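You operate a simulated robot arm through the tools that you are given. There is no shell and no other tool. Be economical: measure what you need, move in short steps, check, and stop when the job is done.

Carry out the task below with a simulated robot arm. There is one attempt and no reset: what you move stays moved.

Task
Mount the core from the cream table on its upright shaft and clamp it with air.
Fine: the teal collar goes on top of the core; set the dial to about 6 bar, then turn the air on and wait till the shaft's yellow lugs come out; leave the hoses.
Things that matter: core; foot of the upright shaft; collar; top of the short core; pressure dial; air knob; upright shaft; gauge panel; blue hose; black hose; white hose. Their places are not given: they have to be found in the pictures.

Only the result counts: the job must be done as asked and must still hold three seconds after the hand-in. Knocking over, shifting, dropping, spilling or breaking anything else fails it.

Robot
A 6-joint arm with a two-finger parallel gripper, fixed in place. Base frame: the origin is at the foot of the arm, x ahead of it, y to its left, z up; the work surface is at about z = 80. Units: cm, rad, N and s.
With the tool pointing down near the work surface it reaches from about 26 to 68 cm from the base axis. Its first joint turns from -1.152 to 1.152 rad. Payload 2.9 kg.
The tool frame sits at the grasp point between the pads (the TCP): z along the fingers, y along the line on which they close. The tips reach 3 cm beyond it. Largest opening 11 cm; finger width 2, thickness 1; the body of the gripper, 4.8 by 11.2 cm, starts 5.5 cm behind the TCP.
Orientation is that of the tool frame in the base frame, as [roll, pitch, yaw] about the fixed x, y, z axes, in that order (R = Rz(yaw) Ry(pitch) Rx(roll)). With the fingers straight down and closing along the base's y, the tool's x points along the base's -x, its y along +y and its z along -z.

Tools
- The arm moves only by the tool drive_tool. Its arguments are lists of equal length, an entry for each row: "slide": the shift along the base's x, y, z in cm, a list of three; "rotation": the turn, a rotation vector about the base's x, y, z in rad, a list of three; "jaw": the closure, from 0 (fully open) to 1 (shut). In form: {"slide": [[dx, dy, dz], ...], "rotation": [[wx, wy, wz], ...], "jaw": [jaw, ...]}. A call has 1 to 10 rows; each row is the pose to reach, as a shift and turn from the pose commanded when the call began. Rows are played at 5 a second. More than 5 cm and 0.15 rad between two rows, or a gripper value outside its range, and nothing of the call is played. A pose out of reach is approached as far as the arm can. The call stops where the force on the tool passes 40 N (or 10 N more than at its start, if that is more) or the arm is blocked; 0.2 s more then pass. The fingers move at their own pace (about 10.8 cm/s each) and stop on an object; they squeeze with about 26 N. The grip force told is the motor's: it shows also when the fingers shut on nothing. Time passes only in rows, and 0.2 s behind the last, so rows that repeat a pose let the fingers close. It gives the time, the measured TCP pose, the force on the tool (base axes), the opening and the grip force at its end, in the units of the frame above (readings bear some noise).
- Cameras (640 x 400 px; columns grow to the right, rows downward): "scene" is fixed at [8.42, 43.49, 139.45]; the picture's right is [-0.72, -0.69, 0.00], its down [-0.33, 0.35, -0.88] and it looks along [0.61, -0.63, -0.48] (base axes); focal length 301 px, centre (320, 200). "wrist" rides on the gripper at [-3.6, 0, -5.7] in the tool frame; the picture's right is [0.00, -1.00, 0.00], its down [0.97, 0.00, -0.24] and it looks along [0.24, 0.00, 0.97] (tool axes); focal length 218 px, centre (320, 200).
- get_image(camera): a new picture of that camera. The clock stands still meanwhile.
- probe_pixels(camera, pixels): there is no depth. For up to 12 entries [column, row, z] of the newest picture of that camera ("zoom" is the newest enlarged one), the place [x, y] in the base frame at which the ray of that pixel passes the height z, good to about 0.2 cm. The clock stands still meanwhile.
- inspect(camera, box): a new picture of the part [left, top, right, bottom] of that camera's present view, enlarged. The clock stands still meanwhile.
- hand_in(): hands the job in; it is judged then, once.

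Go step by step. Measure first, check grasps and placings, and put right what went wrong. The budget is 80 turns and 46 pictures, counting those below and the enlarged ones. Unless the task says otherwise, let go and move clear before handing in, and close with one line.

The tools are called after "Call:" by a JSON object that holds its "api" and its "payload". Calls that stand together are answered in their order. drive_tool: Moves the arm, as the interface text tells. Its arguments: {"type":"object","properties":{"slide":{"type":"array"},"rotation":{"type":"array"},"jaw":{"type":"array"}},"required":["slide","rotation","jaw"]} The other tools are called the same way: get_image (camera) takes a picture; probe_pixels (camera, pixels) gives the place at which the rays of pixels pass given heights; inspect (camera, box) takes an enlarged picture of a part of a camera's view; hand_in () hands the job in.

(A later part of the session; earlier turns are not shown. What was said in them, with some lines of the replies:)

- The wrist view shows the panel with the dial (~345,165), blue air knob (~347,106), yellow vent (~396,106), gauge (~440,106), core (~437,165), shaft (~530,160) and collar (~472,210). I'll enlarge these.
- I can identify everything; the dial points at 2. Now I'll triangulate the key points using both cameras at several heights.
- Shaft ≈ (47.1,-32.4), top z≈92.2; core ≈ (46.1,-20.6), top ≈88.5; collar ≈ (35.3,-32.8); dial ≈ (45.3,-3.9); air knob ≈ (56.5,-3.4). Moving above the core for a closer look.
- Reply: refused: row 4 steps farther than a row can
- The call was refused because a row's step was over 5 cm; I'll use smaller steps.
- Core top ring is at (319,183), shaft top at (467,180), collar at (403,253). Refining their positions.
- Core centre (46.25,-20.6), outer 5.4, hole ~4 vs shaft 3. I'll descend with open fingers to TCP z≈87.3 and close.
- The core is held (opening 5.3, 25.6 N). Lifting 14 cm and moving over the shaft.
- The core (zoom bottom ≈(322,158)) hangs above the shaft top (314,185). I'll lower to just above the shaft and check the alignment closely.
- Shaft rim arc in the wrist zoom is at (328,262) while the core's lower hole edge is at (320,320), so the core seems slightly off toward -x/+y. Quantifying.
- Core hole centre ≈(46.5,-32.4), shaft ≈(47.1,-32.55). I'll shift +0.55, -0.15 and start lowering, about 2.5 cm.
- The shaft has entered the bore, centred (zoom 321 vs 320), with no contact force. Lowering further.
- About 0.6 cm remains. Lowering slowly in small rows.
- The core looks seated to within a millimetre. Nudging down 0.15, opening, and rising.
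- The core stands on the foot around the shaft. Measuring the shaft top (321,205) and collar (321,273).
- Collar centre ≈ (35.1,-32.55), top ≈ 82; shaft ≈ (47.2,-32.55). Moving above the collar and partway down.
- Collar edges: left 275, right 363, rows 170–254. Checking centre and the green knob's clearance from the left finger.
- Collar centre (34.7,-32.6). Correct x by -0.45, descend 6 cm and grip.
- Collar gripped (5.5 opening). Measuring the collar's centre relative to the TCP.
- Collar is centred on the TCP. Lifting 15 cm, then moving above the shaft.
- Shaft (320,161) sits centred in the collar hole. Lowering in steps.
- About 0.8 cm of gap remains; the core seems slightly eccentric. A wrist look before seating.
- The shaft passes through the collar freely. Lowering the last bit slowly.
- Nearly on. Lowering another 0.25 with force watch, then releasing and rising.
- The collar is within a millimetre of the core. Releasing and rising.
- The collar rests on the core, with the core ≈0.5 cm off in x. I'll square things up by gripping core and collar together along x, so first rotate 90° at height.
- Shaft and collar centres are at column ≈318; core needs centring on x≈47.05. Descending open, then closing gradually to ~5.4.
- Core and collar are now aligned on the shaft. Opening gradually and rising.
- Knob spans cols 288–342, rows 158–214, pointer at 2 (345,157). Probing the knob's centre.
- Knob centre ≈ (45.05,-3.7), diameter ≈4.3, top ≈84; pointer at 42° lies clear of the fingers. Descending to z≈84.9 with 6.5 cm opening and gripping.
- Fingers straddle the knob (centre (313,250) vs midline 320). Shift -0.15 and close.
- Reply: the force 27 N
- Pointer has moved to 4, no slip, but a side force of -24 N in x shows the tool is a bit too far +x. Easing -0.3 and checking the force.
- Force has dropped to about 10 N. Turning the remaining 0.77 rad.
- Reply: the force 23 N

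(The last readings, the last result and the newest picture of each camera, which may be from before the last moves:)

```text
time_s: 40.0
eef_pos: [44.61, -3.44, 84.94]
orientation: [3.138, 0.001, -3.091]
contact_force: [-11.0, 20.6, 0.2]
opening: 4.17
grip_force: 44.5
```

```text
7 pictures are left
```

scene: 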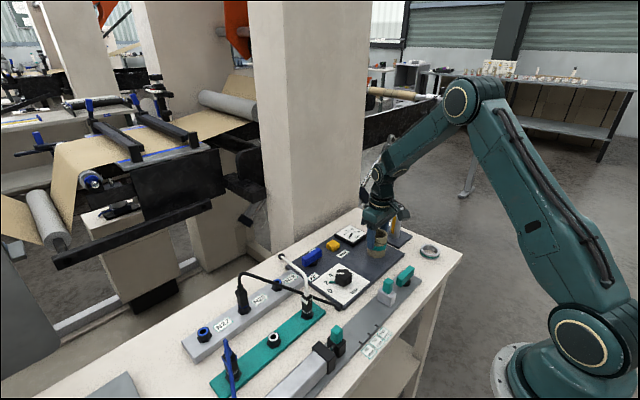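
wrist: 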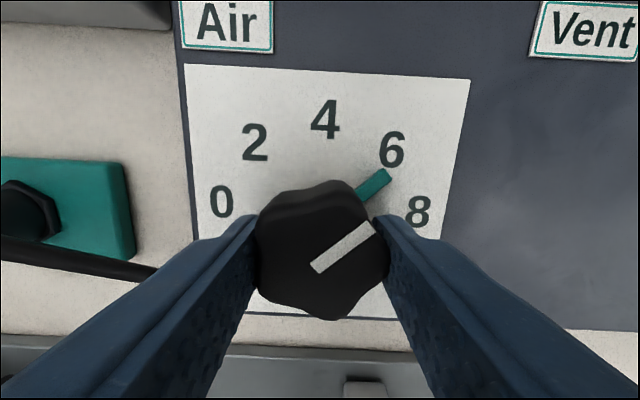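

Pointer is near 6 (tip (385,175)). Relieving the side force, opening and rising to judge the reading from above.

Call:
{"api": "drive_tool", "payload": {"slide": [[-0.05, 0.2, 0], [-0.1, 0.25, 0], [-0.1, 0.25, 0], [-0.1, 0.25, 0], [-0.1, 0.25, 3], [-0.1, 0.25, 7], [-0.1, 0.25, 10], [-0.1, 0.25, 10]], "rotation": [[0, 0, 0], [0, 0, 0], [0, 0, 0], [0, 0, 0], [0, 0, 0], [0, 0, 0], [0, 0, 0], [0, 0, 0]], "jaw": [0.8, 0.8, 0.5, 0.4, 0.4, 0.4, 0.4, 0.4]}}

Call:
{"api": "inspect", "payload": {"camera": "wrist", "box": [220, 60, 480, 222]}}

```text
time_s: 41.8
eef_pos: [44.46, -3.33, 95.07]
orientation: [3.141, 0.0, -3.094]
contact_force: [0.5, -0.1, -0.4]
opening: 6.61
grip_force: 0.1
```

```text
2.46 times, centred on (350, 141) of wrist
```

zoom: 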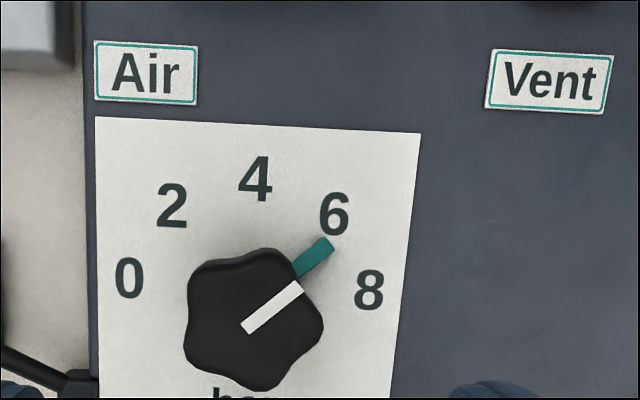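

The pointer's direction (≈45° from the 4 mark) matches the 6 mark. Now moving to view the air knob around (56.5,-3.4).

Call:
{"api": "drive_tool", "payload": {"slide": [[3, 0, 2], [6, 0, 3], [9, 0, 3], [11.5, 0, 3], [11.5, 0, 3]], "rotation": [[0, 0, 0], [0, 0, 0], [0, 0, 0], [0, 0, -0.05], [0, 0, -0.05]], "jaw": [0.4, 0.4, 0.4, 0.4, 0.4]}}

Call:
{"api": "get_image", "payload": {"camera": "wrist"}}

```text
time_s: 43.0
eef_pos: [55.98, -3.43, 97.86]
orientation: [3.141, 0.0, 3.141]
contact_force: [0.2, -0.2, 0.0]
opening: 6.59
grip_force: 0.0
```

```text
5 pictures are left
```

wrist: 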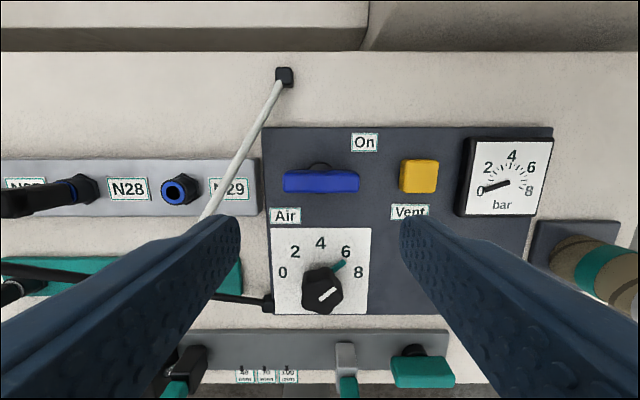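

Dial reads 6 in this view too. The blue air handle at (320,181) lies along y, "On" up-right of it at (365,142). Probing handle and the white hose.

Call:
{"api": "probe_pixels", "payload": {"camera": "wrist", "pixels": [[283, 181, 84], [359, 181, 84], [320, 170, 84.5], [320, 193, 83], [320, 166, 81], [365, 142, 81], [243, 150, 86], [243, 150, 90], [262, 115, 84], [285, 76, 81], [262, 127, 81]]}}

Call:
{"api": "inspect", "payload": {"camera": "scene", "box": [265, 225, 345, 305]}}

```text
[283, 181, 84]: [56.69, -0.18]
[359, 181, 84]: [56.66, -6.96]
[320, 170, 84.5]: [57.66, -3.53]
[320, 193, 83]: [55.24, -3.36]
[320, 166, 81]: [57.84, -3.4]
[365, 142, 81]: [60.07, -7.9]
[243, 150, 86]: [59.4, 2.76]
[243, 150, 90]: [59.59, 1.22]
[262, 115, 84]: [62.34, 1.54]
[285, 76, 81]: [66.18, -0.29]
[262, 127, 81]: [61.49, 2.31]
```

```text
5.00 times, centred on (305, 265) of scene
```

zoom: 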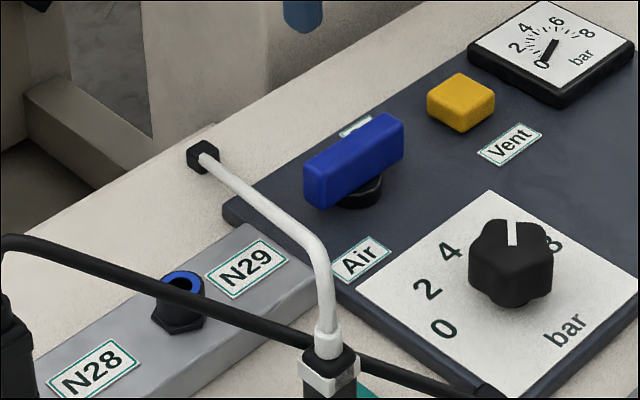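

The hose stays low (z<86, y>1.5), clear of the grip. Handle centre ≈ (56.5,-3.5). Rotating -90° so that turning toward "On" (counter-clockwise) brings the wrist back.

Call:
{"api": "drive_tool", "payload": {"slide": [[0, 0, 0], [0, 0, 0], [0, 0, 0], [0, 0, 0], [0, 0, 0], [0.2, 0, 0], [0.4, 0, 0], [0.5, 0, 0], [0.5, 0, 0], [0.5, 0, 0]], "rotation": [[0, 0, -0.15], [0, 0, -0.3], [0, 0, -0.45], [0, 0, -0.6], [0, 0, -0.75], [0, 0, -0.9], [0, 0, -1.05], [0, 0, -1.2], [0, 0, -1.35], [0, 0, -1.5]], "jaw": [0.4, 0.4, 0.4, 0.4, 0.4, 0.4, 0.4, 0.4, 0.4, 0.4]}}

Call:
{"api": "drive_tool", "payload": {"slide": [[0, 0, -3], [0, 0, -6], [0, 0, -6]], "rotation": [[0, 0, -0.07], [0, 0, -0.07], [0, 0, -0.07]], "jaw": [0.45, 0.5, 0.5]}}

Call:
{"api": "get_image", "payload": {"camera": "wrist"}}

```text
time_s: 45.2
eef_pos: [56.66, -3.42, 97.86]
orientation: [3.14, 0.001, 1.639]
contact_force: [-0.1, -0.1, 0.2]
opening: 6.61
grip_force: 0.1
```

```text
time_s: 46.0
eef_pos: [56.57, -3.45, 91.79]
orientation: [-3.141, -0.001, 1.571]
contact_force: [-0.3, -0.6, 0.5]
opening: 5.48
grip_force: 0.1
```

```text
3 pictures are left
```

wrist: 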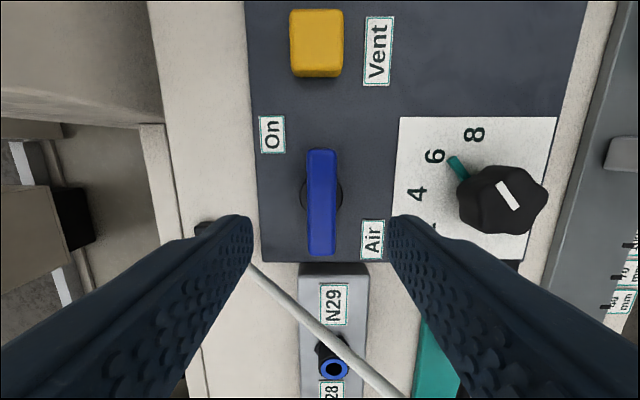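

The handle (cols 306–338) lies between the fingers. Descending to z≈85.3 and gripping.

Call:
{"api": "drive_tool", "payload": {"slide": [[0, 0, -3], [0, 0, -5.5], [0, 0, -6.4], [0, 0, -6.4], [0, 0, -6.4], [0, 0, -6.4], [0, 0, -6.4], [0, 0, -6.4]], "rotation": [[0, 0, 0], [0, 0, 0], [0, 0, 0], [0, 0, 0], [0, 0, 0], [0, 0, 0], [0, 0, 0], [0, 0, 0]], "jaw": [0.5, 0.5, 0.5, 0.5, 0.65, 0.75, 0.85, 0.9]}}

```text
time_s: 47.8
eef_pos: [56.61, -3.37, 85.46]
orientation: [-3.14, -0.001, 1.572]
contact_force: [-8.2, 0.0, 4.1]
opening: 1.78
grip_force: 45.6
```

Handle gripped (1.78 cm). Shifting -0.1 to relieve the force and trying a 0.45 rad counter-clockwise turn.

Call:
{"api": "drive_tool", "payload": {"slide": [[-0.1, 0, 0], [-0.1, 0, 0], [-0.1, 0, 0], [-0.1, 0, 0], [-0.1, 0, 0], [-0.1, 0, 0], [-0.1, 0, 0]], "rotation": [[0, 0, 0], [0, 0, 0.1], [0, 0, 0.2], [0, 0, 0.3], [0, 0, 0.4], [0, 0, 0.45], [0, 0, 0.45]], "jaw": [0.9, 0.9, 0.9, 0.9, 0.9, 0.9, 0.9]}}

```text
time_s: 49.4
eef_pos: [56.39, -3.38, 85.51]
orientation: [3.141, 0.001, 2.021]
contact_force: [1.4, -1.0, -5.9]
opening: 1.76
grip_force: 45.1
```

It turns freely with low force. Continuing in steps to about 90°.

Call:
{"api": "drive_tool", "payload": {"slide": [[0, 0, 0], [0, 0, 0], [0, 0, 0], [0, 0, 0], [0, 0, 0], [0, 0, 0], [0, 0, 0], [0, 0, 0], [0, 0, 0], [0, 0, 0]], "rotation": [[0, 0, 0.13], [0, 0, 0.26], [0, 0, 0.39], [0, 0, 0.52], [0, 0, 0.65], [0, 0, 0.78], [0, 0, 0.91], [0, 0, 1.02], [0, 0, 1.12], [0, 0, 1.12]], "jaw": [0.9, 0.9, 0.9, 0.9, 0.9, 0.9, 0.9, 0.9, 0.9, 0.9]}}

Call:
{"api": "get_image", "payload": {"camera": "wrist"}}

```text
time_s: 51.6
eef_pos: [56.49, -3.58, 85.54]
orientation: [-3.141, -0.002, -3.141]
contact_force: [-1.2, -4.1, -10.7]
opening: 1.78
grip_force: 45.5
```

```text
2 pictures are left
```

wrist: 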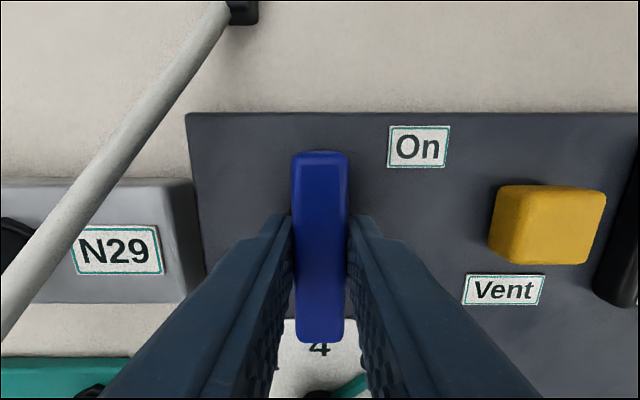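

The handle is at 90°, upright next to "On". Releasing, rising and waiting a few seconds.

Call:
{"api": "drive_tool", "payload": {"slide": [[0, 0, 0], [0, 0, 0], [0, 0, 3], [0, 0, 7], [0, 0, 11], [0, 0, 14], [0, 0, 14], [0, 0, 14], [0, 0, 14], [0, 0, 14]], "rotation": [[0, 0, 0], [0, 0, 0], [0, 0, 0], [0, 0, 0], [0, 0, 0], [0, 0, 0], [0, 0, 0], [0, 0, 0], [0, 0, 0], [0, 0, 0]], "jaw": [0.7, 0.6, 0.6, 0.6, 0.6, 0.6, 0.6, 0.6, 0.6, 0.6]}}

Call:
{"api": "drive_tool", "payload": {"slide": [[0, 0, 0], [0, 0, 0], [0, 0, 0], [0, 0, 0], [0, 0, 0], [0, 0, 0], [0, 0, 0], [0, 0, 0], [0, 0, 0], [0, 0, 0]], "rotation": [[0, 0, 0], [0, 0, 0], [0, 0, 0], [0, 0, 0], [0, 0, 0], [0, 0, 0], [0, 0, 0], [0, 0, 0], [0, 0, 0], [0, 0, 0]], "jaw": [0.6, 0.6, 0.6, 0.6, 0.6, 0.6, 0.6, 0.6, 0.6, 0.6]}}

Call:
{"api": "drive_tool", "payload": {"slide": [[0, 0, 0], [0, 0, 0], [0, 0, 0], [0, 0, 0], [0, 0, 0], [0, 0, 0], [0, 0, 0], [0, 0, 0], [0, 0, 0], [0, 0, 0]], "rotation": [[0, 0, 0], [0, 0, 0], [0, 0, 0], [0, 0, 0], [0, 0, 0], [0, 0, 0], [0, 0, 0], [0, 0, 0], [0, 0, 0], [0, 0, 0]], "jaw": [0.6, 0.6, 0.6, 0.6, 0.6, 0.6, 0.6, 0.6, 0.6, 0.6]}}

Call:
{"api": "inspect", "payload": {"camera": "scene", "box": [325, 200, 421, 260]}}

```text
time_s: 53.8
eef_pos: [56.39, -3.57, 99.44]
orientation: [-3.141, 0.001, 3.141]
contact_force: [0.0, -0.8, -0.2]
opening: 4.39
grip_force: 0.0
```

```text
time_s: 56.0
eef_pos: [56.44, -3.38, 99.45]
orientation: [-3.141, 0.0, -3.141]
contact_force: [0.1, 0.2, 1.3]
opening: 4.44
grip_force: 0.1
```

```text
time_s: 58.2
eef_pos: [56.47, -3.55, 99.42]
orientation: [-3.141, 0.001, 3.141]
contact_force: [-0.1, -0.2, -0.5]
opening: 4.39
grip_force: 0.0
```

```text
6.67 times, centred on (373, 230) of scene
```

zoom: 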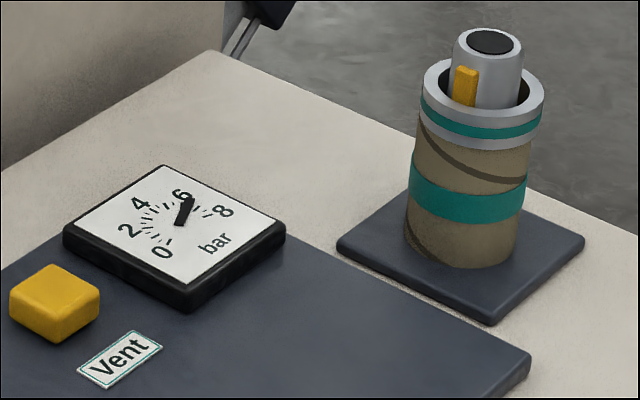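

The gauge needle points at about 6 and the yellow lug now stands out at (466,85), with the collar on the core. I'll wait two more seconds.

Call:
{"api": "drive_tool", "payload": {"slide": [[0, 0, 0], [0, 0, 0], [0, 0, 0], [0, 0, 0], [0, 0, 0], [0, 0, 0], [0, 0, 0], [0, 0, 0], [0, 0, 0], [0, 0, 0]], "rotation": [[0, 0, 0], [0, 0, 0], [0, 0, 0], [0, 0, 0], [0, 0, 0], [0, 0, 0], [0, 0, 0], [0, 0, 0], [0, 0, 0], [0, 0, 0]], "jaw": [0.6, 0.6, 0.6, 0.6, 0.6, 0.6, 0.6, 0.6, 0.6, 0.6]}}

Call:
{"api": "inspect", "payload": {"camera": "wrist", "box": [420, 80, 640, 320]}}

```text
time_s: 60.4
eef_pos: [56.33, -3.45, 99.47]
orientation: [-3.14, 0.001, -3.141]
contact_force: [-0.7, -0.4, -0.7]
opening: 4.39
grip_force: 0.1
```

```text
1.67 times, centred on (530, 200) of wrist
```

zoom: 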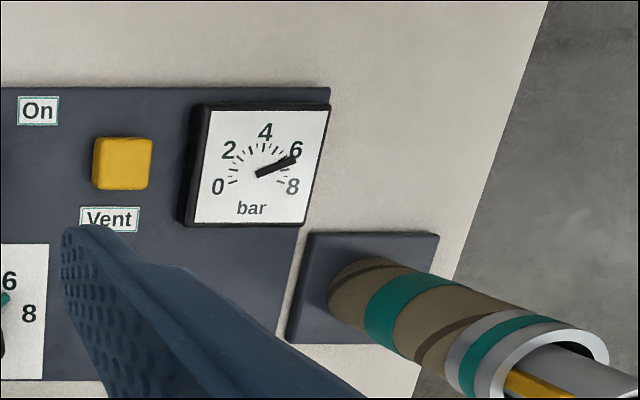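

The gauge reads a little over 6 bar, the lugs are out, core and collar are seated, and the gripper is clear. Handing in.

Call:
{"api": "hand_in", "payload": {}}

```text
The job is handed in.
```

The core is on the upright shaft with the teal collar on top. The dial is at about 6 bar (gauge just over 6), the air is on, the yellow lugs are out, and I left the hoses alone.
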